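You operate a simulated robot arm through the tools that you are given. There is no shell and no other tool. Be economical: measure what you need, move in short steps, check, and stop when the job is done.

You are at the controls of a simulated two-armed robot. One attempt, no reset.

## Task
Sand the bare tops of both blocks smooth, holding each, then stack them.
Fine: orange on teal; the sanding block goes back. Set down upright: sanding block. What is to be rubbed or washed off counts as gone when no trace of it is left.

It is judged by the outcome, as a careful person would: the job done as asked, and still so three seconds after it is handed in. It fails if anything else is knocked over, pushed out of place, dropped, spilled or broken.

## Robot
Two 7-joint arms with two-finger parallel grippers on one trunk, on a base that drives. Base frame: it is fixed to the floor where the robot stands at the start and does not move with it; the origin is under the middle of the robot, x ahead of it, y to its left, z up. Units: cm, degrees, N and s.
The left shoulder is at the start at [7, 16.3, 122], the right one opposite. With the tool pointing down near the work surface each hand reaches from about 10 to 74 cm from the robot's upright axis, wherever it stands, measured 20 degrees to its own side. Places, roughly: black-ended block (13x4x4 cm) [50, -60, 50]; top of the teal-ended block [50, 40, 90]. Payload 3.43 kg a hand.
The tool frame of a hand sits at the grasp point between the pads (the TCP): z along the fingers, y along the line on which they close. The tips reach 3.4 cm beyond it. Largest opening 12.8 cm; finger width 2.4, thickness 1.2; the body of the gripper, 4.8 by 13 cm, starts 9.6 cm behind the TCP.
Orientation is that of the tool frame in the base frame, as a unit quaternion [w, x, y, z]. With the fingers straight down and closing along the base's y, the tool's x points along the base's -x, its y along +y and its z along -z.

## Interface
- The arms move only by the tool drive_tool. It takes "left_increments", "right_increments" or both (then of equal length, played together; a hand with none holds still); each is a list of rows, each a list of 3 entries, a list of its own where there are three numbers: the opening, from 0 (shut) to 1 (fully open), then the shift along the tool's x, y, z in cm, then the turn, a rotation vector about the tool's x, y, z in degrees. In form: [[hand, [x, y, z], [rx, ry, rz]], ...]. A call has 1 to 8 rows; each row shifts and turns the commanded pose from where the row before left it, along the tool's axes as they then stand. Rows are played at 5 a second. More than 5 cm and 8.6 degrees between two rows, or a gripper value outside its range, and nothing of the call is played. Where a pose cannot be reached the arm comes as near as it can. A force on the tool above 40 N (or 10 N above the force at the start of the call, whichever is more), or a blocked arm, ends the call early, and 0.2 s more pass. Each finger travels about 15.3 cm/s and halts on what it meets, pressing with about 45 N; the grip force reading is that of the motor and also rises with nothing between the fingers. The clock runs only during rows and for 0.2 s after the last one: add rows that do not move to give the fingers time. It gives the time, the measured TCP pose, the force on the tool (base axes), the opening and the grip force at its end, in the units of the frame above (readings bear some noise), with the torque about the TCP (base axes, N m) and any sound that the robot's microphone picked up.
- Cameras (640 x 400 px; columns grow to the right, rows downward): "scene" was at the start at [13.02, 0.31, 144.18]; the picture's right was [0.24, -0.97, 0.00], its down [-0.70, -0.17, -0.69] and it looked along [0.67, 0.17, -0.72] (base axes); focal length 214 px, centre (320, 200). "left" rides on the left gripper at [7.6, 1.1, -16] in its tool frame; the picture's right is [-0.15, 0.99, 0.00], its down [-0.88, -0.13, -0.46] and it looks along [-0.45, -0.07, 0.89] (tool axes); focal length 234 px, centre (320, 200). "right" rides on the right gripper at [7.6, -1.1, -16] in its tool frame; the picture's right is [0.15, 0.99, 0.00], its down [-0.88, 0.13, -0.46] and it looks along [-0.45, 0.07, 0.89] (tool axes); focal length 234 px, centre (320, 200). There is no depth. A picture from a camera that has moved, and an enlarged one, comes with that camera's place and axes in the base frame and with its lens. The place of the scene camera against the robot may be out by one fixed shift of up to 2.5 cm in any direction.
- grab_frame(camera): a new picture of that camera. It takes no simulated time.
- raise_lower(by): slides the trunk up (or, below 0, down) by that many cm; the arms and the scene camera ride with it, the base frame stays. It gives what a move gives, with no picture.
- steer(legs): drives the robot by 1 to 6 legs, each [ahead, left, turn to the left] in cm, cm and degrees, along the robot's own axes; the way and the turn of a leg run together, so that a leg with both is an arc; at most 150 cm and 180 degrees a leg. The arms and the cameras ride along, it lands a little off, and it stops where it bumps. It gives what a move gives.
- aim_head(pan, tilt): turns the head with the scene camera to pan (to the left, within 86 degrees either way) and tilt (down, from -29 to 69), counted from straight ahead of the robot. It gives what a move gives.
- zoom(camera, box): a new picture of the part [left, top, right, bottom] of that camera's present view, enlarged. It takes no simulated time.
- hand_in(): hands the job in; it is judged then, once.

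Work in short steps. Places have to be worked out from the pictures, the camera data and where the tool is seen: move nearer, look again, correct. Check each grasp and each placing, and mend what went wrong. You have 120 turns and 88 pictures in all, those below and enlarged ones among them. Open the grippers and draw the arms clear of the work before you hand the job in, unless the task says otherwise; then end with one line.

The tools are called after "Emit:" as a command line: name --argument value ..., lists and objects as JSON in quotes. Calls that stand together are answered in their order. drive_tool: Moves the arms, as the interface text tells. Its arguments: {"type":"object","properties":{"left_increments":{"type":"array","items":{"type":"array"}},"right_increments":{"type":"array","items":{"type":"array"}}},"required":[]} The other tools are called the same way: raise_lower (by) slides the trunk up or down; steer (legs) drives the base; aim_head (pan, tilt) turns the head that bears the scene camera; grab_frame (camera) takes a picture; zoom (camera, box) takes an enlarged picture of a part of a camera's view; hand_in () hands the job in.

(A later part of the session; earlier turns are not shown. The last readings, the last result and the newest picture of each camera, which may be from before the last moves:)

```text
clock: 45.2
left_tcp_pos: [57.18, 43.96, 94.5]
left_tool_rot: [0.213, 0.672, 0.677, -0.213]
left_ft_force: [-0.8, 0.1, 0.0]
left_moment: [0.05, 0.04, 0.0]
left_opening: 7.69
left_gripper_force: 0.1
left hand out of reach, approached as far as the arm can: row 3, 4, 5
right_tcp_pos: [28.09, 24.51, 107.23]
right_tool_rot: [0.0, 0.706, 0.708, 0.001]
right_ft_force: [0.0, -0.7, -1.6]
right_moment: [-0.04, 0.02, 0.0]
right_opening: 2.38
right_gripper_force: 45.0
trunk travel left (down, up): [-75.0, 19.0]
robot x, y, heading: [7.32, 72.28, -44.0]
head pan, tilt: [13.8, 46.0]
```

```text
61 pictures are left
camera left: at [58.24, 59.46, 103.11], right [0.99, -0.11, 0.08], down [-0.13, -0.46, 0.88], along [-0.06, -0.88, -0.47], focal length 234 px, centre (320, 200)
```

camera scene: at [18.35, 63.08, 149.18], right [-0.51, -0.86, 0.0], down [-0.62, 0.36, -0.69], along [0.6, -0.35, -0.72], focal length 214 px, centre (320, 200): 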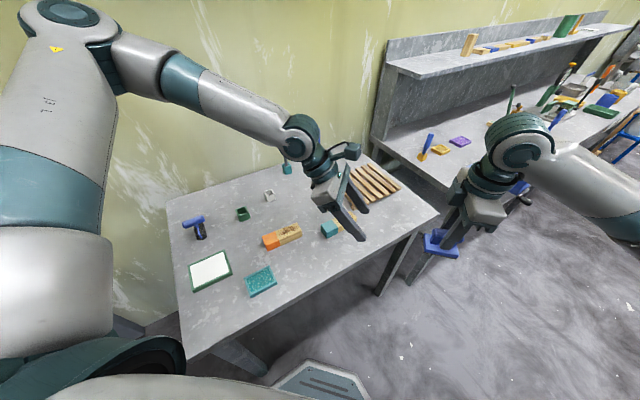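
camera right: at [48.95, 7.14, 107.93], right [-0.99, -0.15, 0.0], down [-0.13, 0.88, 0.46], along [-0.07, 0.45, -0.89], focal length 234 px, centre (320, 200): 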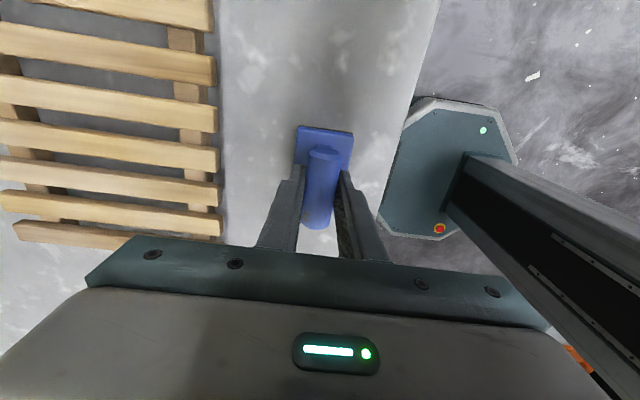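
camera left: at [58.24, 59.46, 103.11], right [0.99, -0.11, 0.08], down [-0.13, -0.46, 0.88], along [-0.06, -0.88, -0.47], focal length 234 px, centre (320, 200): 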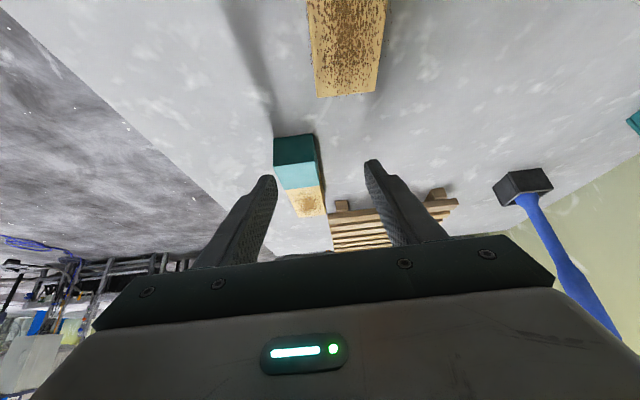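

The limit is again toward the body's inner side; the hint says hands work best ~20° to their own side. Back the left hand out/up, turn 12° more to the right and drive 10 cm ahead.

Emit:
drive_tool --left_increments '[[0.6, [0, 0, -4], [0, 0, 0]], [0.6, [0, 0, -4], [0, 0, 0]], [0.6, [0, 0, -4], [0, 0, 0]], [0.6, [0, 0, 0], [0, 0, 0]]]'

Emit:
steer --legs '[[0, 0, -12], [10, 0, 0]]'

```text
clock: 46.2
left_tcp_pos: [57.16, 50.97, 104.39]
left_tool_rot: [0.211, 0.673, 0.677, -0.213]
left_ft_force: [0.6, -0.3, 0.6]
left_moment: [0.0, 0.01, 0.01]
left_opening: 7.69
left_gripper_force: 0.1
right_tcp_pos: [28.01, 24.41, 107.13]
right_tool_rot: [0.0, 0.706, 0.708, -0.001]
right_ft_force: [0.1, -0.5, 0.0]
right_moment: [0.01, 0.01, 0.0]
right_opening: 2.39
right_gripper_force: 45.0
trunk travel left (down, up): [-75.0, 19.0]
robot x, y, heading: [7.68, 72.31, -44.3]
head pan, tilt: [13.8, 46.0]
```

```text
clock: 48.1
left_tcp_pos: [57.29, 33.32, 104.54]
left_tool_rot: [0.19, 0.737, 0.605, -0.233]
left_ft_force: [0.2, -0.2, -0.2]
left_moment: [0.02, 0.0, -0.01]
left_opening: 7.66
left_gripper_force: 0.1
right_tcp_pos: [23.51, 13.03, 107.28]
right_tool_rot: [0.0, 0.774, 0.633, 0.0]
right_ft_force: [0.3, -0.6, -0.4]
right_moment: [0.04, 0.04, 0.01]
right_opening: 2.42
right_gripper_force: 44.7
trunk travel left (down, up): [-75.0, 19.0]
robot x, y, heading: [13.03, 63.97, -55.8]
head pan, tilt: [13.8, 46.0]
```

Restore both hands' world yaw (11.5°) and bring the left to its pre-grasp while the right comes nearer.

Emit:
drive_tool --left_increments '[[0.6, [0, 0, 0], [-3.33, 0, -4.76]], [0.6, [0, 0, 0], [-3.33, 0, -4.76]], [0.6, [3.6, -0.58, -0.44], [0, 0, 0]], [0.6, [3.6, -0.58, -0.44], [0, 0, 0]], [0.6, [3.6, -0.58, -0.44], [0, 0, 0]], [0.6, [3.6, -0.58, -0.44], [0, 0, 0]], [0.6, [0, 0, 0], [0, 0, 0]]]' --right_increments '[[0, [0, 0, 0], [0, 0, -5.7]], [0, [0, 0, 0], [0, 0, -5.7]], [0, [2, 3.5, 0], [0, 0, 0]], [0, [2, 3.5, 0], [0, 0, 0]], [0, [2, 3.5, 0], [0, 0, 0]], [0, [2, 3.5, 0], [0, 0, 0]], [0, [2, 3.5, 0], [0, 0, 0]]]'

Emit:
drive_tool --left_increments '[[0.6, [0, 0, 3], [0, 0, 0]], [0.6, [0, 0, 3], [0, 0, 0]], [0.6, [0, 0, 0], [0, 0, 0]]]'

Emit:
grab_frame --camera "left"

```text
clock: 49.7
left_tcp_pos: [60.33, 41.35, 95.29]
left_tool_rot: [0.212, 0.672, 0.677, -0.213]
left_ft_force: [-0.5, -0.7, -0.3]
left_moment: [-0.01, 0.0, 0.02]
left_opening: 7.71
left_gripper_force: 0.0
left hand out of reach, approached as far as the arm can: row 3, 4, 5, 6
right_tcp_pos: [41.16, 23.15, 107.18]
right_tool_rot: [0.0, 0.708, 0.706, -0.001]
right_ft_force: [0.5, 0.3, -0.1]
right_moment: [-0.01, 0.02, 0.01]
right_opening: 2.42
right_gripper_force: 44.3
trunk travel left (down, up): [-75.0, 19.0]
robot x, y, heading: [13.26, 64.4, -56.0]
head pan, tilt: [13.8, 46.0]
```

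```text
clock: 50.2
left_tcp_pos: [59.93, 39.01, 93.03]
left_tool_rot: [0.215, 0.673, 0.674, -0.216]
left_ft_force: [-0.2, -1.0, 7.5]
left_moment: [-0.11, 0.29, -0.05]
left_opening: 7.68
left_gripper_force: 0.1
right_tcp_pos: [40.71, 23.09, 107.27]
right_tool_rot: [0.0, 0.708, 0.706, 0.001]
right_ft_force: [-0.3, -0.2, -0.7]
right_moment: [0.02, -0.03, 0.01]
right_opening: 2.42
right_gripper_force: 44.9
trunk travel left (down, up): [-75.0, 19.0]
robot x, y, heading: [13.28, 64.29, -55.7]
head pan, tilt: [13.8, 46.0]
stopped in row 2 (left hand): the force on the tool passed its limit (the readings are from after the stop); the commanded pose is now the measured one
```

```text
60 pictures are left
camera left: at [61.02, 54.54, 101.5], right [0.99, -0.12, 0.08], down [-0.13, -0.45, 0.88], along [-0.07, -0.88, -0.46], focal length 234 px, centre (320, 200)
```

left: 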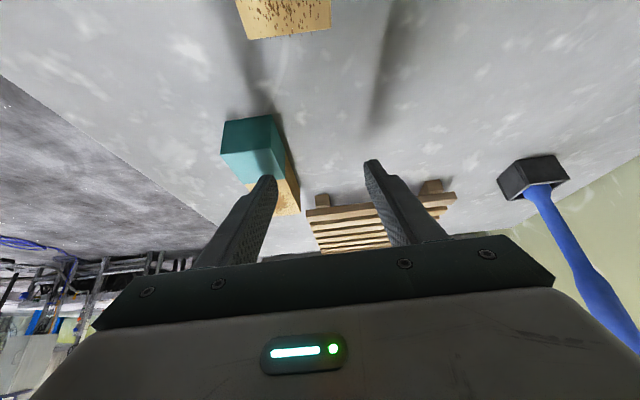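

The left finger touched the block's top (the hand had drifted +x when limited) – I must not chain moves blindly. Back off straight along the fingers first and check that the block hasn't moved.

Emit:
drive_tool --left_increments '[[0.6, [0, 0, -3], [0, 0, 0]], [0.6, [-2.3, 0, -4], [0, 0, 0]], [0.6, [-2.3, 0, -4], [0, 0, 0]], [0.6, [-2.3, 0, -4], [0, 0, 0]], [0.6, [0, 0, 0], [0, 0, 0]]]'

Emit:
grab_frame --camera "left"

```text
clock: 51.4
left_tcp_pos: [62.64, 40.53, 108.43]
left_tool_rot: [0.212, 0.673, 0.675, -0.216]
left_ft_force: [1.1, 0.0, 0.4]
left_moment: [0.01, 0.01, -0.01]
left_opening: 7.7
left_gripper_force: 0.0
left hand out of reach, approached as far as the arm can: row 2, 3, 4
right_tcp_pos: [41.06, 23.05, 107.16]
right_tool_rot: [0.0, 0.708, 0.706, 0.0]
right_ft_force: [-0.5, -0.3, -1.3]
right_moment: [0.01, 0.04, 0.03]
right_opening: 2.43
right_gripper_force: 45.2
trunk travel left (down, up): [-75.0, 19.0]
robot x, y, heading: [12.9, 63.95, -55.7]
head pan, tilt: [13.8, 46.0]
```

```text
59 pictures are left
camera left: at [63.85, 55.85, 117.02], right [0.99, -0.12, 0.08], down [-0.12, -0.46, 0.88], along [-0.07, -0.88, -0.47], focal length 234 px, centre (320, 200)
```

left: 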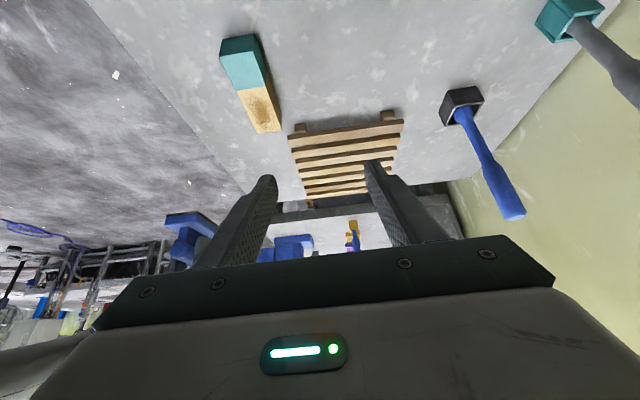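

The limits stem from leaning hard and folding close. Revised plan: right hand keeps a natural yaw with the sander's handle across the block (along x), which leaves room, so the left needs only ~25° lean. I'll place the robot at about (−1.4, 42.6) heading −25°, putting the teal end ~20° to the left hand's own side.

Emit:
steer --legs '[[9.6, -23.9, 0], [0, 0, 31]]'

```text
clock: 54.7
left_tcp_pos: [53.31, 47.75, 108.52]
left_tool_rot: [0.263, 0.469, 0.83, -0.151]
left_ft_force: [-0.7, -0.8, -0.9]
left_moment: [-0.01, 0.0, -0.01]
left_opening: 7.67
left_gripper_force: 0.0
right_tcp_pos: [43.42, 21.81, 107.23]
right_tool_rot: [-0.001, 0.492, 0.87, -0.001]
right_ft_force: [0.8, -0.7, -0.5]
right_moment: [0.02, -0.01, -0.01]
right_opening: 2.41
right_gripper_force: 44.7
trunk travel left (down, up): [-75.0, 19.0]
robot x, y, heading: [-1.45, 42.66, -24.8]
head pan, tilt: [13.8, 46.0]
```

Restore left's world yaw, reduce lean to 25°, and turn the right hand to yaw 0 (handle along x).

Emit:
drive_tool --left_increments '[[0.6, [0, 0, 0], [4.43, 0, 6.33]], [0.6, [0, 0, 0], [4.43, 0, 6.33]], [0.6, [0, 0, 0], [4.43, 0, 6.33]], [0.6, [0, 0, 0], [4.43, 0, 6.33]], [0.6, [0, 0, 0], [0, 5, 0]], [0.6, [0, 0, 0], [0, 5, 0]], [0.6, [0, 0, 0], [0, 0, 0]]]' --right_increments '[[0, [0, 0, 0], [0, 0, -8.43]], [0, [0, 0, 0], [0, 0, -8.43]], [0, [0, 0, 0], [0, 0, -8.43]], [0, [0, 0, 0], [0, 0, -8.43]], [0, [0, 0, 0], [0, 0, -8.43]], [0, [0, 0, 0], [0, 0, -8.43]], [0, [0, 0, 0], [0, 0, -8.43]]]'

```text
clock: 56.3
left_tcp_pos: [53.22, 47.67, 108.52]
left_tool_rot: [0.155, 0.689, 0.691, -0.157]
left_ft_force: [-0.8, 0.7, 0.9]
left_moment: [-0.01, 0.01, -0.02]
left_opening: 7.68
left_gripper_force: 0.1
right_tcp_pos: [43.58, 21.94, 107.19]
right_tool_rot: [0.001, -0.001, 1.0, 0.0]
right_ft_force: [-0.3, -0.9, 0.1]
right_moment: [-0.01, -0.02, -0.02]
right_opening: 2.4
right_gripper_force: 44.6
trunk travel left (down, up): [-75.0, 19.0]
robot x, y, heading: [-1.59, 42.48, -25.2]
head pan, tilt: [13.8, 46.0]
```

Now move left to pre-grasp (55, 44.3, 97.8).

Emit:
drive_tool --left_increments '[[0.6, [0.51, 0.59, 3.7], [0, 0, 0]], [0.6, [0.51, 0.59, 3.7], [0, 0, 0]], [0.6, [0.51, 0.59, 3.7], [0, 0, 0]], [0.6, [0, 0, 0], [0, 0, 0]]]'

```text
clock: 57.3
left_tcp_pos: [55.32, 44.54, 97.89]
left_tool_rot: [0.155, 0.689, 0.691, -0.156]
left_ft_force: [-0.3, 0.2, -0.3]
left_moment: [0.0, 0.0, 0.01]
left_opening: 7.68
left_gripper_force: 0.1
right_tcp_pos: [43.53, 21.96, 107.22]
right_tool_rot: [0.0, 0.001, 1.0, -0.001]
right_ft_force: [-0.6, 0.1, -0.8]
right_moment: [0.02, -0.03, 0.02]
right_opening: 2.41
right_gripper_force: 44.7
trunk travel left (down, up): [-75.0, 19.0]
robot x, y, heading: [-1.23, 42.82, -25.3]
head pan, tilt: [13.8, 46.0]
```

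Within reach now. Advance 5 cm along the fingers and check alignment.

Emit:
drive_tool --left_increments '[[0.6, [0, -0.2, 2.5], [0, 0, 0]], [0.6, [0, 0, 2.5], [0, 0, 0]], [0.6, [0, 0, 0], [0, 0, 0]]]'

Emit:
grab_frame --camera "left"

```text
clock: 58.1
left_tcp_pos: [56.57, 42.83, 93.94]
left_tool_rot: [0.154, 0.69, 0.69, -0.158]
left_ft_force: [0.3, 0.7, -0.8]
left_moment: [-0.01, -0.02, 0.01]
left_opening: 7.68
left_gripper_force: 0.1
left hand out of reach, approached as far as the arm can: row 1, 2
right_tcp_pos: [43.48, 21.91, 107.34]
right_tool_rot: [0.0, 0.001, 1.0, 0.001]
right_ft_force: [0.4, 0.7, -1.8]
right_moment: [0.02, 0.04, 0.0]
right_opening: 2.42
right_gripper_force: 44.8
trunk travel left (down, up): [-75.0, 19.0]
robot x, y, heading: [-1.28, 42.44, -25.0]
head pan, tilt: [13.8, 46.0]
```

```text
58 pictures are left
camera left: at [57.67, 56.66, 104.93], right [0.99, -0.13, 0.06], down [-0.13, -0.6, 0.79], along [-0.07, -0.79, -0.61], focal length 234 px, centre (320, 200)
```

left: 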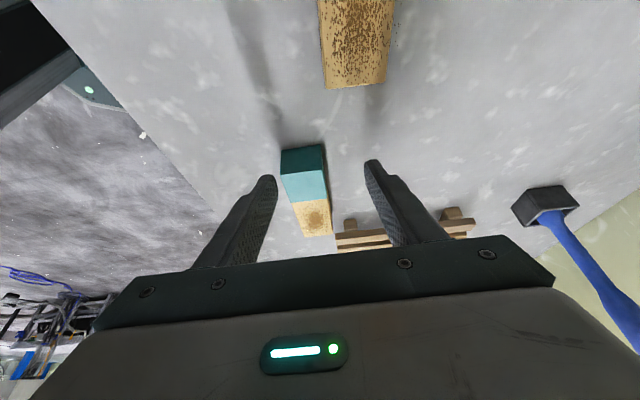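

The limit appears when the forearm gets too steep (lower hand, higher shoulder, closer). So lower the trunk ~22 cm: first lift both hands, then lower.

Emit:
drive_tool --left_increments '[[0.6, [0, 0, -3], [0, 0, 0]], [0.6, [-2, 0, -4], [0, 0, 0]], [0.6, [-2, 0, -4], [0, 0, 0]], [0.6, [-2, 0, -4], [0, 0, 0]], [0.6, [-2, 0, -4], [0, 0, 0]], [0.6, [0, 0, -3], [0, 0, 0]], [0.6, [0, 0, 0], [0, 0, 0]]]' --right_increments '[[0, [0, 0, -3], [0, 0, 0]], [0, [0, 0, -3], [0, 0, 0]], [0, [0, 0, -3], [0, 0, 0]], [0, [0, 0, -3], [0, 0, 0]], [0, [0, 0, -3], [0, 0, 0]], [0, [0, 0, -3], [0, 0, 0]], [0, [0, 0, 0], [0, 0, 0]]]'

Emit:
raise_lower --by -20

```text
clock: 59.7
left_tcp_pos: [56.46, 45.07, 117.54]
left_tool_rot: [0.156, 0.689, 0.691, -0.157]
left_ft_force: [-1.3, 0.8, 0.3]
left_moment: [0.01, 0.01, -0.01]
left_opening: 7.69
left_gripper_force: 0.0
right_tcp_pos: [43.76, 21.88, 125.17]
right_tool_rot: [-0.002, 0.0, 1.0, 0.0]
right_ft_force: [0.2, 0.2, -0.9]
right_moment: [-0.03, 0.0, 0.0]
right_opening: 2.37
right_gripper_force: 44.9
trunk travel left (down, up): [-75.0, 19.0]
robot x, y, heading: [-1.54, 42.76, -25.1]
head pan, tilt: [13.8, 46.0]
```

```text
clock: 61.9
left_tcp_pos: [56.28, 45.1, 97.52]
left_tool_rot: [0.155, 0.69, 0.69, -0.156]
left_ft_force: [0.0, -0.5, -0.5]
left_moment: [0.0, 0.01, -0.01]
left_opening: 7.67
left_gripper_force: 0.2
right_tcp_pos: [43.62, 21.99, 105.14]
right_tool_rot: [0.0, 0.001, 1.0, 0.001]
right_ft_force: [0.3, -0.2, -0.4]
right_moment: [-0.04, -0.01, -0.03]
right_opening: 2.4
right_gripper_force: 44.7
trunk travel left (down, up): [-55.0, 39.0]
robot x, y, heading: [-1.19, 42.75, -24.8]
head pan, tilt: [13.8, 46.0]
```

Align at x=55 and advance 4 cm, checking reach.

Emit:
drive_tool --left_increments '[[0.6, [-0.9, -1.28, 0], [0, 0, 0]], [0.6, [0, 0, 2], [0, 0, 0]], [0.6, [0, 0, 2], [0, 0, 0]], [0.6, [0, 0, 0], [0, 0, 0]]]'

```text
clock: 62.9
left_tcp_pos: [54.98, 42.59, 94.45]
left_tool_rot: [0.155, 0.689, 0.691, -0.156]
left_ft_force: [-1.1, 0.0, -0.7]
left_moment: [0.03, 0.03, 0.01]
left_opening: 7.68
left_gripper_force: 0.1
right_tcp_pos: [43.56, 22.03, 105.09]
right_tool_rot: [0.001, 0.0, 1.0, 0.0]
right_ft_force: [-0.7, 0.4, -1.1]
right_moment: [-0.01, -0.04, -0.03]
right_opening: 2.41
right_gripper_force: 44.7
trunk travel left (down, up): [-55.0, 39.0]
robot x, y, heading: [-1.2, 42.93, -24.7]
head pan, tilt: [13.8, 46.0]
```

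The lower trunk solved it. Check alignment before straddling the block.

Emit:
grab_frame --camera "left"

```text
57 pictures are left
camera left: at [56.08, 56.42, 105.39], right [0.99, -0.13, 0.06], down [-0.13, -0.6, 0.79], along [-0.07, -0.79, -0.61], focal length 234 px, centre (320, 200)
```

left: 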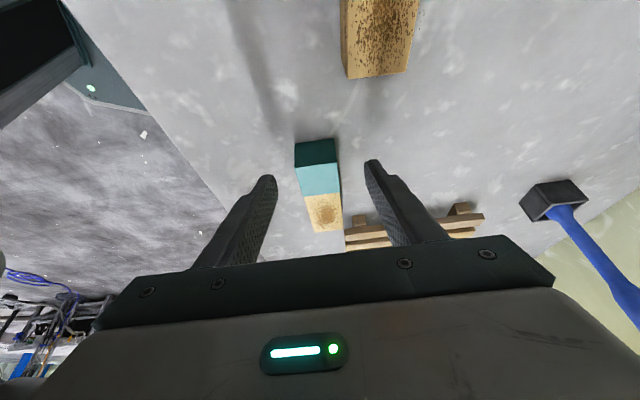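

Aligned (block centre x≈54.85, end y≈41.1). Advance the rest and close.

Emit:
drive_tool --left_increments '[[0.6, [-0.3, -0.13, 2], [0, 0, 0]], [0.6, [0, 0, 2], [0, 0, 0]], [0.6, [0, 0, 1.2], [0, 0, 0]], [0.6, [0, 0, 0], [0, 0, 0]]]'

Emit:
grab_frame --camera "left"

```text
clock: 63.9
left_tcp_pos: [55.02, 40.19, 89.82]
left_tool_rot: [0.155, 0.689, 0.691, -0.156]
left_ft_force: [0.1, -0.4, 0.2]
left_moment: [-0.01, -0.01, 0.02]
left_opening: 7.68
left_gripper_force: 0.1
right_tcp_pos: [43.62, 21.93, 105.13]
right_tool_rot: [0.001, 0.0, 1.0, 0.0]
right_ft_force: [0.1, 0.2, -1.6]
right_moment: [-0.04, 0.0, -0.01]
right_opening: 2.38
right_gripper_force: 44.8
trunk travel left (down, up): [-55.0, 39.0]
robot x, y, heading: [-1.55, 43.26, -25.2]
head pan, tilt: [13.8, 46.0]
```

```text
56 pictures are left
camera left: at [56.04, 54.0, 100.92], right [0.99, -0.13, 0.06], down [-0.13, -0.6, 0.79], along [-0.07, -0.79, -0.61], focal length 234 px, centre (320, 200)
```

left: 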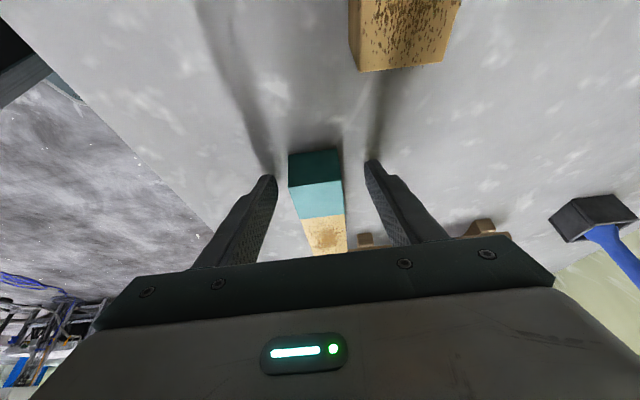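

The pads straddle the teal end. Close the left gripper.

Emit:
drive_tool --left_increments '[[0.6, [-0.2, -0.25, 0.1], [0, 0, 0]], [0, [0, 0, 0], [0, 0, 0]], [0, [0, 0, 0], [0, 0, 0]], [0, [0, 0, 0], [0, 0, 0]], [0, [0, 0, 0], [0, 0, 0]]]'

Emit:
zoom --camera "scene" --box '[200, 100, 480, 300]'

```text
clock: 65.1
left_tcp_pos: [54.81, 40.05, 89.9]
left_tool_rot: [0.155, 0.689, 0.691, -0.156]
left_ft_force: [0.0, -0.6, 0.4]
left_moment: [0.06, -0.01, 0.01]
left_opening: 3.9
left_gripper_force: 45.0
right_tcp_pos: [43.63, 21.9, 105.27]
right_tool_rot: [-0.001, 0.001, 1.0, 0.0]
right_ft_force: [-0.4, -0.7, -0.3]
right_moment: [-0.02, 0.01, -0.03]
right_opening: 2.41
right_gripper_force: 44.9
trunk travel left (down, up): [-55.0, 39.0]
robot x, y, heading: [-1.53, 42.38, -24.9]
head pan, tilt: [13.8, 46.0]
```

```text
2.00 times, centred on (340, 200) of scene
camera zoom: at [11.3, 37.32, 129.18], right [-0.19, -0.98, 0.0], down [-0.71, 0.14, -0.69], along [0.68, -0.13, -0.72], focal length 429 px, centre (280, 200)
```

zoom: 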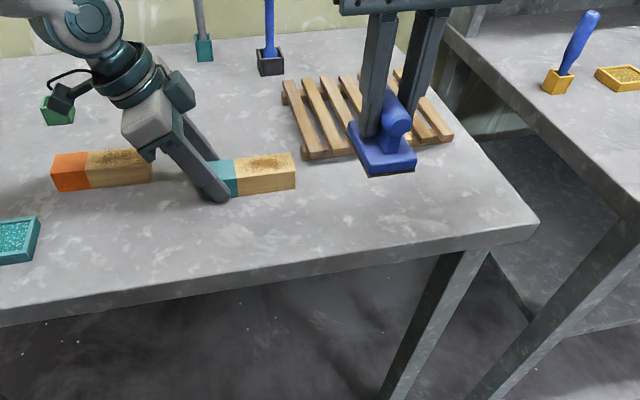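

Block held (3.9 cm). Move the sander over the wood part: to (54.85, 32.3), then down to z≈99.

Emit:
drive_tool --right_increments '[[0, [-2.8, 2.6, 0], [0, 0, 0]], [0, [-2.8, 2.6, 0], [0, 0, 0]], [0, [-2.8, 2.6, 0], [0, 0, 0]], [0, [-2.8, 2.6, 0], [0, 0, 0]], [0, [0, 0, 3], [0, 0, 0]], [0, [0, 0, 3], [0, 0, 0]], [0, [0, 0, 0], [0, 0, 0]]]'

Emit:
grab_frame --camera "right"

Emit:
zoom --camera "scene" --box '[220, 100, 420, 240]'

```text
clock: 66.7
left_tcp_pos: [54.69, 39.95, 89.81]
left_tool_rot: [0.156, 0.688, 0.691, -0.156]
left_ft_force: [1.0, -0.1, 0.7]
left_moment: [0.06, 0.05, -0.03]
left_opening: 3.9
left_gripper_force: 45.1
right_tcp_pos: [54.85, 32.11, 99.22]
right_tool_rot: [0.001, 0.002, 1.0, 0.001]
right_ft_force: [0.6, 0.4, -0.7]
right_moment: [0.01, -0.01, 0.02]
right_opening: 2.39
right_gripper_force: 45.1
trunk travel left (down, up): [-55.0, 39.0]
robot x, y, heading: [-1.54, 42.37, -24.8]
head pan, tilt: [13.8, 46.0]
```

```text
54 pictures are left
camera right: at [47.32, 31.12, 115.11], right [-0.14, 0.99, 0.0], down [0.88, 0.13, 0.46], along [0.45, 0.07, -0.89], focal length 234 px, centre (320, 200)
```

right: 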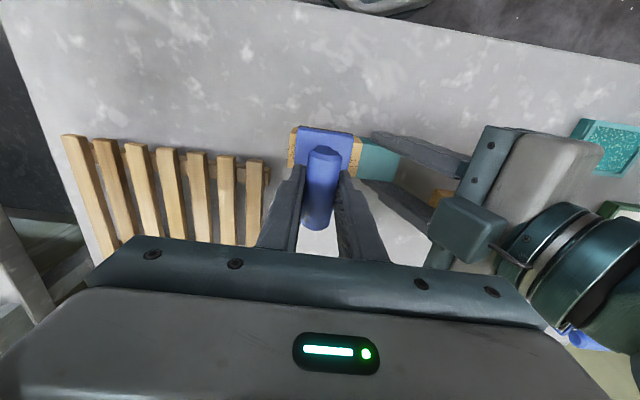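

```text
2.86 times, centred on (320, 170) of scene
camera zoom: at [11.28, 37.33, 129.18], right [-0.19, -0.98, 0.0], down [-0.71, 0.14, -0.69], along [0.68, -0.13, -0.72], focal length 613 px, centre (320, 286)
```

zoom: 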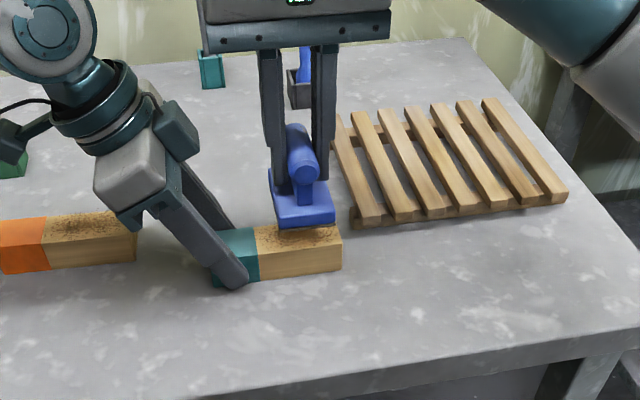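

Sander is centred over the wood (29–37 in y). Lower gently to contact.

Emit:
drive_tool --right_increments '[[0, [0, 0.4, 1.5], [0, 0, 0]], [0, [0, 0.4, 1.2], [0, 0, 0]], [0, [0, 0, 0.4], [0, 0, 0]], [0, [0, 0, 0.3], [0, 0, 0]], [0, [0, 0, 0.2], [0, 0, 0]]]'

```text
clock: 67.9
left_tcp_pos: [54.68, 39.99, 89.86]
left_tool_rot: [0.155, 0.689, 0.69, -0.156]
left_ft_force: [3.3, -0.3, -6.4]
left_moment: [0.06, -0.12, 0.21]
left_opening: 3.89
left_gripper_force: 45.5
right_tcp_pos: [54.9, 33.1, 95.68]
right_tool_rot: [0.0, 0.001, 1.0, 0.0]
right_ft_force: [-2.5, -0.5, 11.9]
right_moment: [0.04, 0.24, 0.01]
right_opening: 2.4
right_gripper_force: 45.4
trunk travel left (down, up): [-55.0, 39.0]
robot x, y, heading: [-1.26, 42.4, -24.8]
head pan, tilt: [13.8, 46.0]
```

Contact at ~12 N. Stroke along the block: up to y≈35.9 and back to y≈30.6.

Emit:
drive_tool --right_increments '[[0, [0, 1.4, 0], [0, 0, 0]], [0, [0, 1.4, 0], [0, 0, 0]], [0, [0, -1.4, 0], [0, 0, 0]], [0, [0, -1.4, 0], [0, 0, 0]], [0, [0, -1.3, 0], [0, 0, 0]], [0, [0, -1.3, 0], [0, 0, 0]], [0, [0, 1.3, 0], [0, 0, 0]], [0, [0, 1.3, 0], [0, 0, 0]]]'

Emit:
drive_tool --right_increments '[[0, [0, 1.4, 0], [0, 0, 0]], [0, [0, 1.4, 0], [0, 0, 0]], [0, [0, -1.4, 0], [0, 0, 0]], [0, [0, -1.4, 0], [0, 0, 0]], [0, [0, -1.3, 0], [0, 0, 0]], [0, [0, -1.3, 0], [0, 0, 0]], [0, [0, 1.3, 0], [0, 0, 0]], [0, [0, 1.3, 0], [0, 0, 0]]]'

Emit:
zoom --camera "scene" --box '[220, 100, 420, 240]'

```text
clock: 69.7
left_tcp_pos: [54.62, 39.96, 89.76]
left_tool_rot: [0.154, 0.689, 0.691, -0.155]
left_ft_force: [4.3, 21.6, -7.8]
left_moment: [-0.97, -0.26, 0.34]
left_opening: 3.91
left_gripper_force: 45.2
right_tcp_pos: [54.76, 32.76, 95.65]
right_tool_rot: [0.001, 0.003, 1.0, -0.003]
right_ft_force: [1.5, -24.1, 31.5]
right_moment: [-0.95, -0.01, 0.11]
right_opening: 2.42
right_gripper_force: 45.5
trunk travel left (down, up): [-55.0, 39.0]
robot x, y, heading: [-1.88, 42.48, -25.2]
head pan, tilt: [13.8, 46.0]
```

```text
clock: 71.5
left_tcp_pos: [54.63, 39.94, 89.94]
left_tool_rot: [0.155, 0.689, 0.691, -0.153]
left_ft_force: [5.0, 22.5, -4.0]
left_moment: [-0.68, -0.48, 0.32]
left_opening: 3.9
left_gripper_force: 44.9
right_tcp_pos: [54.88, 32.72, 95.55]
right_tool_rot: [0.0, 0.005, 1.0, -0.003]
right_ft_force: [1.8, -25.9, 32.9]
right_moment: [-0.95, 0.01, 0.06]
right_opening: 2.39
right_gripper_force: 44.9
trunk travel left (down, up): [-55.0, 39.0]
robot x, y, heading: [-1.18, 42.63, -24.7]
head pan, tilt: [13.8, 46.0]
```

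```text
2.86 times, centred on (320, 170) of scene
camera zoom: at [11.11, 37.32, 129.22], right [-0.19, -0.98, 0.0], down [-0.7, 0.14, -0.7], along [0.68, -0.13, -0.72], focal length 613 px, centre (320, 286)
```

zoom: 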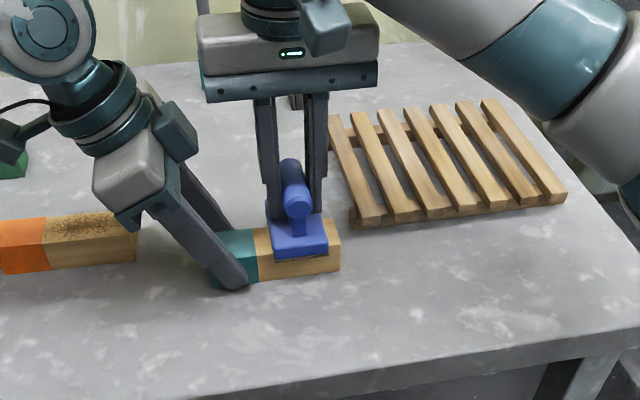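

Forces ~33 N down, held fine. Lift the sander and move it aside to inspect the top.

Emit:
drive_tool --right_increments '[[0, [0, 0, -2], [0, 0, 0]], [0, [0, -2, -3], [0, 0, 0]], [0, [0, -4, -1], [0, 0, 0]], [0, [0, -4, 0], [0, 0, 0]], [0, [0, 0, 0], [0, 0, 0]]]'

Emit:
zoom --camera "scene" --box '[280, 150, 360, 210]'

Emit:
zoom --camera "right" --box '[300, 60, 460, 220]'

```text
clock: 72.7
left_tcp_pos: [54.76, 39.94, 89.93]
left_tool_rot: [0.156, 0.69, 0.69, -0.156]
left_ft_force: [0.0, -1.0, 6.7]
left_moment: [0.08, -0.02, 0.0]
left_opening: 3.9
left_gripper_force: 45.1
right_tcp_pos: [54.83, 23.06, 101.77]
right_tool_rot: [0.0, 0.0, 1.0, 0.001]
right_ft_force: [0.2, 1.1, -0.1]
right_moment: [0.03, -0.01, 0.01]
right_opening: 2.39
right_gripper_force: 45.0
trunk travel left (down, up): [-55.0, 39.0]
robot x, y, heading: [-1.4, 42.56, -24.7]
head pan, tilt: [13.8, 46.0]
```

```text
6.67 times, centred on (320, 180) of scene
camera zoom: at [11.25, 37.36, 129.19], right [-0.19, -0.98, 0.0], down [-0.71, 0.14, -0.7], along [0.68, -0.13, -0.72], focal length 1430 px, centre (320, 333)
```

zoom: 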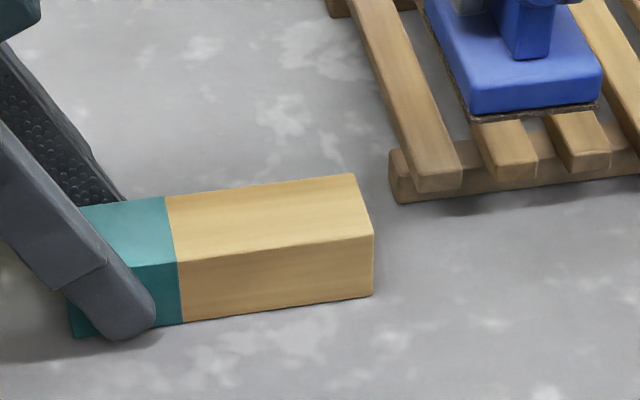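

```text
2.50 times, centred on (380, 140) of right
camera zoom: at [47.37, 21.97, 117.62], right [-0.14, 0.99, 0.0], down [0.88, 0.13, 0.46], along [0.45, 0.07, -0.89], focal length 585 px, centre (170, 350)
```

zoom: 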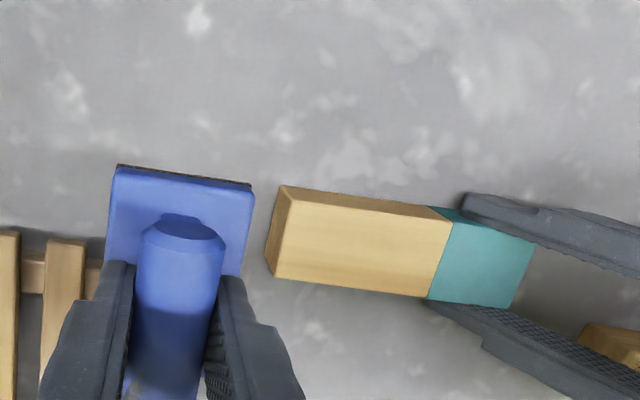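

Teal top is spotless. Release it carefully, back the left hand out, and raise the right.

Emit:
drive_tool --left_increments '[[0.3, [0, 0, 0], [0, 0, 0]], [0.6, [0, 0, 0], [0, 0, 0]], [0.6, [0, 0, 0], [0, 0, 0]], [0.6, [0, 0, -3], [0, 0, 0]], [0.6, [0, 0, -4], [0, 0, 0]], [0.6, [-1, 0, -4], [0, 0, 0]], [0.6, [-1, 0, -2], [0, 0, 0]]]' --right_increments '[[0, [0, 0, -1], [0, 0, 0]], [0, [0, 0, -1], [0, 0, 0]], [0, [0, 0, -1], [0, 0, 0]], [0, [0, 0, -1], [0, 0, 0]], [0, [0, 0, -1], [0, 0, 0]], [0, [0, 0, 0], [0, 0, 0]], [0, [0, 0, 0], [0, 0, 0]]]'

Emit:
steer --legs '[[-3.2, 20.1, 0]]'

Emit:
grab_frame --camera "left"

```text
clock: 74.3
left_tcp_pos: [54.7, 43.71, 102.36]
left_tool_rot: [0.155, 0.689, 0.691, -0.155]
left_ft_force: [-0.3, 0.1, 0.2]
left_moment: [0.01, -0.01, -0.01]
left_opening: 7.67
left_gripper_force: 0.0
right_tcp_pos: [54.81, 23.14, 106.65]
right_tool_rot: [-0.001, 0.001, 1.0, 0.0]
right_ft_force: [0.6, -0.1, -0.4]
right_moment: [0.02, 0.01, 0.04]
right_opening: 2.4
right_gripper_force: 45.5
trunk travel left (down, up): [-55.0, 39.0]
robot x, y, heading: [-1.09, 42.5, -24.6]
head pan, tilt: [13.8, 46.0]
```

```text
clock: 75.9
left_tcp_pos: [60.42, 62.65, 102.34]
left_tool_rot: [0.155, 0.692, 0.687, -0.157]
left_ft_force: [0.1, 0.3, 0.5]
left_moment: [0.0, 0.01, 0.01]
left_opening: 7.68
left_gripper_force: 0.1
right_tcp_pos: [60.36, 42.14, 106.7]
right_tool_rot: [0.0, 0.006, 1.0, 0.0]
right_ft_force: [0.4, -0.3, 0.0]
right_moment: [-0.02, 0.02, -0.02]
right_opening: 2.41
right_gripper_force: 45.1
trunk travel left (down, up): [-55.0, 39.0]
robot x, y, heading: [4.37, 62.37, -25.5]
head pan, tilt: [13.8, 46.0]
```

```text
49 pictures are left
camera left: at [61.52, 76.43, 113.28], right [0.99, -0.14, 0.06], down [-0.13, -0.6, 0.79], along [-0.07, -0.79, -0.61], focal length 234 px, centre (320, 200)
```

left: 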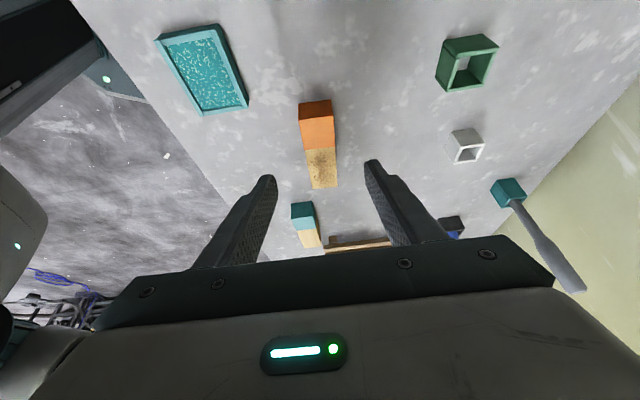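

Orange end centre ≈ (60.4, 60.5), slightly yawed. Approach to ~4.6 cm short with a 2° yaw trim.

Emit:
drive_tool --left_increments '[[0.6, [1.27, 0, 2.7], [0.86, 0, 1.8]], [0.6, [1.27, 0, 2.7], [0, 0, 0]], [0.6, [0, 0, 2.6], [0, 0, 0]], [0.6, [0, 0, 0], [0, 0, 0]]]'

Emit:
grab_frame --camera "left"

```text
clock: 76.9
left_tcp_pos: [60.12, 61.28, 93.79]
left_tool_rot: [0.153, 0.703, 0.676, -0.16]
left_ft_force: [0.4, 0.1, 0.2]
left_moment: [-0.02, 0.01, 0.01]
left_opening: 7.7
left_gripper_force: 0.1
right_tcp_pos: [60.33, 42.14, 106.68]
right_tool_rot: [0.0, 0.005, 1.0, -0.001]
right_ft_force: [-0.4, 0.6, -0.6]
right_moment: [-0.01, -0.03, -0.03]
right_opening: 2.4
right_gripper_force: 45.1
trunk travel left (down, up): [-55.0, 39.0]
robot x, y, heading: [4.1, 61.77, -25.8]
head pan, tilt: [13.8, 46.0]
```

```text
48 pictures are left
camera left: at [61.8, 75.08, 104.79], right [0.98, -0.17, 0.06], down [-0.15, -0.59, 0.79], along [-0.1, -0.79, -0.61], focal length 234 px, centre (320, 200)
```

left: 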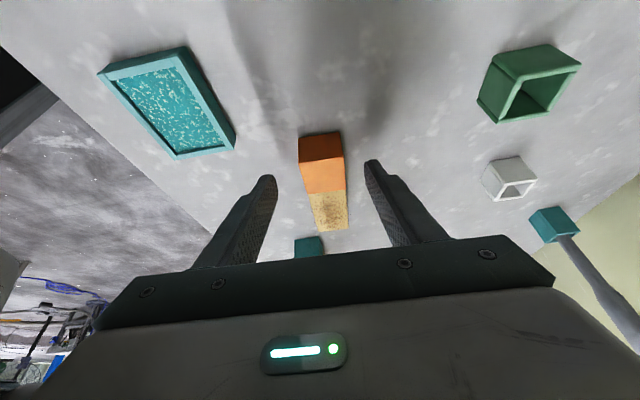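

Well aligned. Advance 4.4 cm and close.

Emit:
drive_tool --left_increments '[[0.6, [0, 0, 2], [0, 0, 0]], [0.6, [0, 0, 1.5], [0, 0, 0]], [0.6, [0, 0.1, 0.8], [0, 0, 0]], [0.6, [0, 0, 0], [0, 0, 0]]]'

Emit:
grab_frame --camera "left"

```text
clock: 77.9
left_tcp_pos: [60.16, 59.52, 90.01]
left_tool_rot: [0.153, 0.704, 0.675, -0.16]
left_ft_force: [-0.5, -0.2, -0.1]
left_moment: [0.04, -0.02, 0.02]
left_opening: 7.67
left_gripper_force: 0.1
right_tcp_pos: [60.21, 41.99, 106.7]
right_tool_rot: [0.0, 0.005, 1.0, -0.001]
right_ft_force: [-0.9, 0.0, -1.3]
right_moment: [-0.01, -0.02, -0.02]
right_opening: 2.42
right_gripper_force: 45.0
trunk travel left (down, up): [-55.0, 39.0]
robot x, y, heading: [3.99, 62.45, -25.3]
head pan, tilt: [13.8, 46.0]
```

```text
47 pictures are left
camera left: at [61.91, 73.2, 101.04], right [0.98, -0.17, 0.06], down [-0.15, -0.59, 0.79], along [-0.1, -0.79, -0.61], focal length 234 px, centre (320, 200)
```

left: 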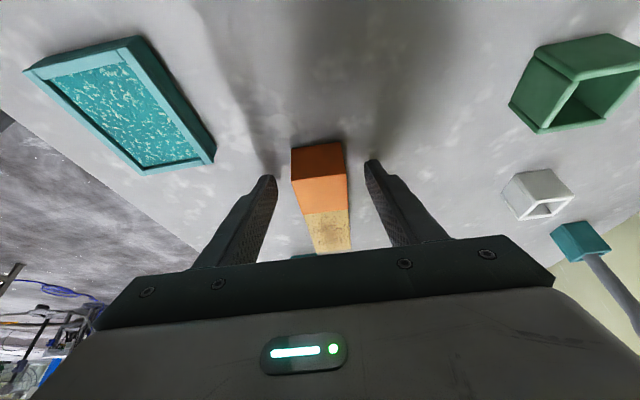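

Centred; close on the orange end.

Emit:
drive_tool --left_increments '[[0.6, [-0.1, 0, 0.15], [0, 0, 0]], [0, [0, 0, 0], [0, 0, 0]], [0, [0, 0, 0], [0, 0, 0]], [0, [0, 0, 0], [0, 0, 0]], [0, [0, 0, 0], [0, 0, 0]]]'

Emit:
zoom --camera "right" --box '[240, 40, 480, 240]'

```text
clock: 79.1
left_tcp_pos: [60.17, 59.54, 89.87]
left_tool_rot: [0.152, 0.704, 0.675, -0.159]
left_ft_force: [-1.0, -0.1, 0.5]
left_moment: [0.06, -0.02, 0.01]
left_opening: 3.93
left_gripper_force: 44.5
right_tcp_pos: [60.37, 42.11, 106.63]
right_tool_rot: [-0.001, 0.005, 1.0, 0.0]
right_ft_force: [-0.5, 0.1, -0.5]
right_moment: [-0.01, -0.01, 0.01]
right_opening: 2.38
right_gripper_force: 45.0
trunk travel left (down, up): [-55.0, 39.0]
robot x, y, heading: [4.26, 62.24, -25.6]
head pan, tilt: [13.8, 46.0]
```

```text
2.00 times, centred on (360, 140) of right
camera zoom: at [52.73, 41.07, 122.52], right [-0.14, 0.99, 0.0], down [0.88, 0.12, 0.45], along [0.45, 0.06, -0.89], focal length 468 px, centre (240, 320)
```

zoom: 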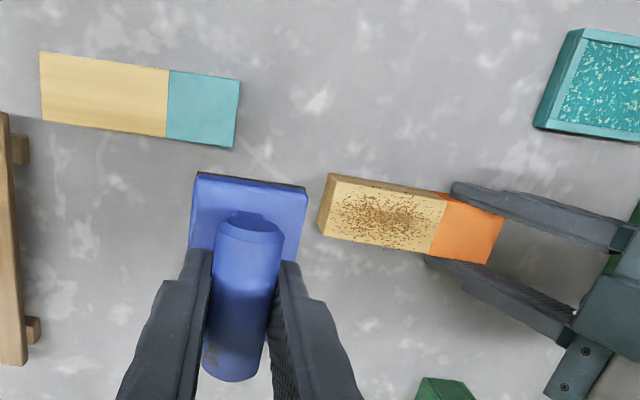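

Orange held (3.93). Wood spans y≈48.5–56.4, x≈59.75. Move the sander above it.

Emit:
drive_tool --right_increments '[[0, [0.2, 3.4, 0], [0, 0, 0]], [0, [0.2, 3.4, 0], [0, 0, 0]], [0, [0.2, 3.4, 0], [0, 0, 0]], [0, [0, 0, 4], [0, 0, 0]], [0, [0, 0, 4], [0, 0, 0]], [0, [0, 0, 1.8], [0, 0, 0]], [0, [0, 0, 0.7], [0, 0, 0]], [0, [0, 0, 0.3], [0, 0, 0]]]'

Emit:
zoom --camera "right" --box '[240, 40, 480, 240]'

```text
clock: 80.9
left_tcp_pos: [60.25, 59.41, 89.82]
left_tool_rot: [0.152, 0.704, 0.675, -0.159]
left_ft_force: [-0.3, 0.0, 0.0]
left_moment: [0.04, 0.02, 0.03]
left_opening: 3.92
left_gripper_force: 44.6
right_tcp_pos: [59.79, 52.3, 95.88]
right_tool_rot: [-0.001, 0.005, 1.0, 0.0]
right_ft_force: [-0.4, 0.7, -0.1]
right_moment: [-0.02, -0.03, -0.01]
right_opening: 2.4
right_gripper_force: 44.9
trunk travel left (down, up): [-55.0, 39.0]
robot x, y, heading: [3.84, 61.97, -25.4]
head pan, tilt: [13.8, 46.0]
```

```text
2.00 times, centred on (360, 140) of right
camera zoom: at [52.26, 51.28, 111.66], right [-0.14, 0.99, 0.0], down [0.88, 0.12, 0.45], along [0.45, 0.06, -0.89], focal length 468 px, centre (240, 320)
```

zoom: 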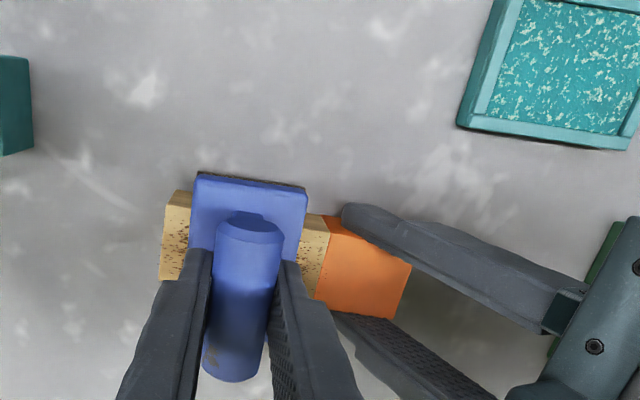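

Just above contact and centred. Press down another 0.3–0.4 cm.

Emit:
drive_tool --right_increments '[[0, [0, 0, 0.2], [0, 0, 0]], [0, [0, 0, 0.2], [0, 0, 0]], [0, [0, 0, 0], [0, 0, 0]]]'

```text
clock: 81.7
left_tcp_pos: [60.33, 59.38, 89.95]
left_tool_rot: [0.152, 0.703, 0.676, -0.159]
left_ft_force: [1.5, -5.8, -10.5]
left_moment: [0.49, -0.2, 0.16]
left_opening: 3.9
left_gripper_force: 45.2
right_tcp_pos: [59.72, 52.38, 95.64]
right_tool_rot: [0.001, 0.005, 1.0, 0.001]
right_ft_force: [0.6, 4.5, 17.3]
right_moment: [0.16, -0.11, 0.01]
right_opening: 2.39
right_gripper_force: 45.0
trunk travel left (down, up): [-55.0, 39.0]
robot x, y, heading: [4.4, 61.9, -25.3]
head pan, tilt: [13.8, 46.0]
```

Contact at 17 N. Stroke along the wood.

Emit:
drive_tool --right_increments '[[0, [0, 1.3, 0], [0, 0, 0]], [0, [0, 1.4, 0], [0, 0, 0]], [0, [0, -1.3, 0], [0, 0, 0]], [0, [0, -1.4, 0], [0, 0, 0]], [0, [0, -1.3, 0], [0, 0, 0]], [0, [0, -1.3, 0], [0, 0, 0]], [0, [0, 1.3, 0], [0, 0, 0]], [0, [0, 1.3, 0], [0, 0, 0]]]'

Emit:
drive_tool --right_increments '[[0, [0, 1.3, 0], [0, 0, 0]], [0, [0, 1.4, 0], [0, 0, 0]], [0, [0, -1.3, 0], [0, 0, 0]], [0, [0, -1.4, 0], [0, 0, 0]], [0, [0, -1.3, 0], [0, 0, 0]], [0, [0, -1.3, 0], [0, 0, 0]], [0, [0, 1.3, 0], [0, 0, 0]], [0, [0, 1.3, 0], [0, 0, 0]]]'

Emit:
drive_tool --right_increments '[[0, [0, 0, -2], [0, 0, 0]], [0, [0, -1, -3], [0, 0, 0]], [0, [0, -3.5, -3], [0, 0, 0]], [0, [0, -4, -2], [0, 0, 0]], [0, [0, 0, 0], [0, 0, 0]]]'

Emit:
zoom --camera "right" --box '[300, 60, 460, 220]'

```text
clock: 83.5
left_tcp_pos: [60.13, 59.51, 89.97]
left_tool_rot: [0.152, 0.704, 0.675, -0.158]
left_ft_force: [2.4, 18.2, -2.9]
left_moment: [-0.91, -0.12, 0.26]
left_opening: 3.9
left_gripper_force: 45.0
right_tcp_pos: [59.81, 51.93, 95.55]
right_tool_rot: [0.0, 0.008, 1.0, -0.002]
right_ft_force: [0.7, -17.4, 20.5]
right_moment: [-0.52, -0.15, -0.09]
right_opening: 2.43
right_gripper_force: 45.4
trunk travel left (down, up): [-55.0, 39.0]
robot x, y, heading: [4.23, 62.24, -25.3]
head pan, tilt: [13.8, 46.0]
```

```text
clock: 85.3
left_tcp_pos: [60.15, 59.51, 89.8]
left_tool_rot: [0.151, 0.704, 0.676, -0.159]
left_ft_force: [2.7, 18.9, -6.1]
left_moment: [-1.09, -0.27, 0.31]
left_opening: 3.93
left_gripper_force: 45.1
right_tcp_pos: [59.76, 52.23, 95.6]
right_tool_rot: [0.001, 0.008, 1.0, -0.002]
right_ft_force: [1.8, -21.9, 27.8]
right_moment: [-0.7, -0.02, -0.01]
right_opening: 2.4
right_gripper_force: 45.5
trunk travel left (down, up): [-55.0, 39.0]
robot x, y, heading: [3.99, 61.88, -25.4]
head pan, tilt: [13.8, 46.0]
```

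```text
clock: 86.5
left_tcp_pos: [60.26, 59.58, 89.86]
left_tool_rot: [0.153, 0.704, 0.675, -0.159]
left_ft_force: [-0.4, 0.3, 2.4]
left_moment: [-0.33, -0.05, -0.02]
left_opening: 3.89
left_gripper_force: 44.8
right_tcp_pos: [59.96, 44.0, 105.55]
right_tool_rot: [-0.001, 0.005, 1.0, -0.001]
right_ft_force: [-0.4, 0.4, -0.3]
right_moment: [-0.02, -0.01, -0.02]
right_opening: 2.4
right_gripper_force: 44.6
trunk travel left (down, up): [-55.0, 39.0]
robot x, y, heading: [4.06, 62.09, -25.3]
head pan, tilt: [13.8, 46.0]
```

```text
2.50 times, centred on (380, 140) of right
camera zoom: at [52.44, 43.18, 121.47], right [-0.14, 0.99, 0.0], down [0.88, 0.12, 0.45], along [0.45, 0.06, -0.89], focal length 585 px, centre (170, 350)
```

zoom: 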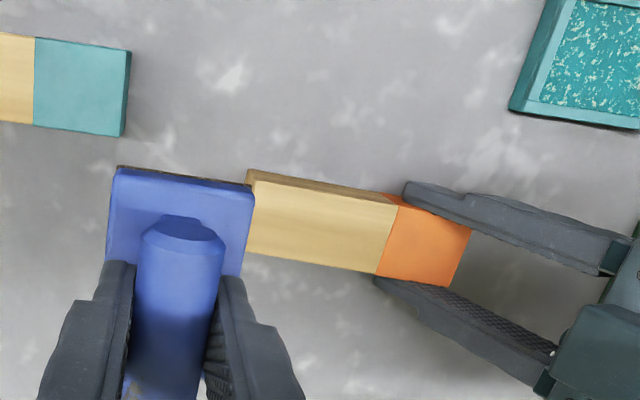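

Orange top looks clean too. Check it from the head camera while lifting it straight up 8 cm in the left hand.

Emit:
drive_tool --left_increments '[[0, [-0.43, 0, -0.9], [0, 0, 0]], [0, [-1, 0, -2.1], [0, 0, 0]], [0, [-1, 0, -2.1], [0, 0, 0]], [0, [-1, 0, -2.1], [0, 0, 0]], [0, [0, 0, 0], [0, 0, 0]]]'

Emit:
zoom --camera "scene" --box '[220, 100, 420, 240]'

```text
clock: 87.7
left_tcp_pos: [60.23, 59.59, 97.93]
left_tool_rot: [0.152, 0.704, 0.675, -0.159]
left_ft_force: [-1.1, 0.3, -0.6]
left_moment: [0.03, 0.01, -0.01]
left_opening: 3.9
left_gripper_force: 44.5
right_tcp_pos: [60.05, 44.16, 105.56]
right_tool_rot: [-0.001, 0.005, 1.0, 0.0]
right_ft_force: [-0.1, 0.5, -1.7]
right_moment: [0.01, -0.01, 0.0]
right_opening: 2.39
right_gripper_force: 45.1
trunk travel left (down, up): [-55.0, 39.0]
robot x, y, heading: [4.19, 62.41, -25.7]
head pan, tilt: [13.8, 46.0]
```

```text
2.86 times, centred on (320, 170) of scene
camera zoom: at [16.86, 56.68, 129.17], right [-0.2, -0.98, 0.0], down [-0.7, 0.14, -0.69], along [0.68, -0.14, -0.72], focal length 613 px, centre (320, 286)
```

zoom: 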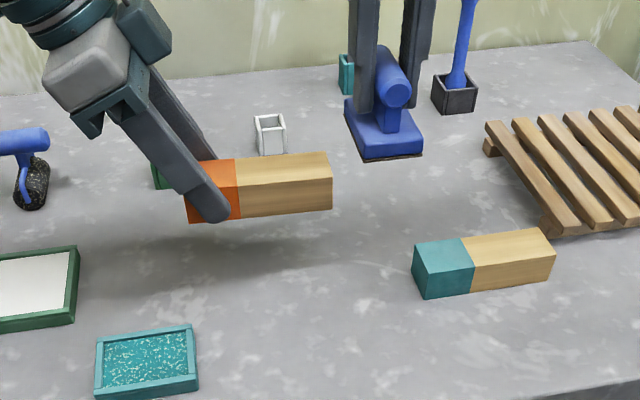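

Both tops are clean and the orange block is held level. Drive back so the left hand carries the orange block over the teal one.

Emit:
steer --legs '[[3.4, -19.8, 0]]'

Emit:
grab_frame --camera "right"

Emit:
zoom --camera "scene" --box '[240, 120, 400, 240]'

```text
clock: 89.3
left_tcp_pos: [54.79, 40.37, 97.99]
left_tool_rot: [0.15, 0.705, 0.674, -0.159]
left_ft_force: [-0.2, 0.0, -0.1]
left_moment: [0.05, 0.02, -0.01]
left_opening: 3.89
left_gripper_force: 45.1
right_tcp_pos: [54.44, 24.65, 105.5]
right_tool_rot: [-0.001, 0.007, 1.0, 0.0]
right_ft_force: [0.4, -1.2, -0.9]
right_moment: [0.02, 0.0, 0.0]
right_opening: 2.39
right_gripper_force: 45.5
trunk travel left (down, up): [-55.0, 39.0]
robot x, y, heading: [-1.14, 42.83, -25.8]
head pan, tilt: [13.8, 46.0]
```

```text
42 pictures are left
camera right: at [46.94, 23.71, 121.45], right [-0.13, 0.99, 0.0], down [0.88, 0.12, 0.45], along [0.45, 0.06, -0.89], focal length 234 px, centre (320, 200)
```

right: 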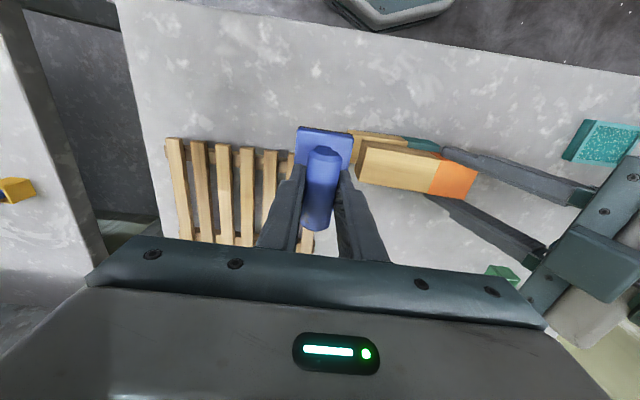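

```text
3.33 times, centred on (320, 180) of scene
camera zoom: at [11.38, 37.4, 129.18], right [-0.2, -0.98, 0.0], down [-0.7, 0.15, -0.69], along [0.68, -0.14, -0.72], focal length 715 px, centre (320, 267)
```

zoom: 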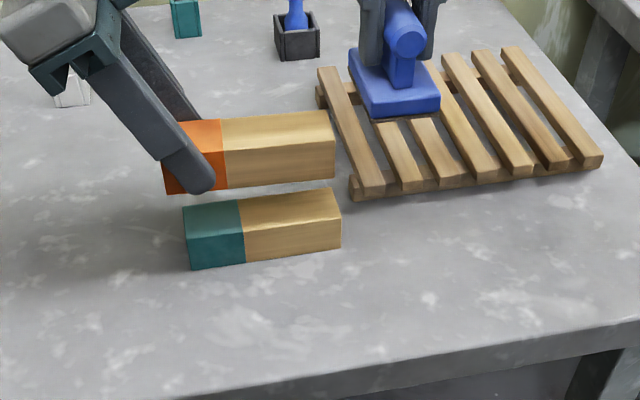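

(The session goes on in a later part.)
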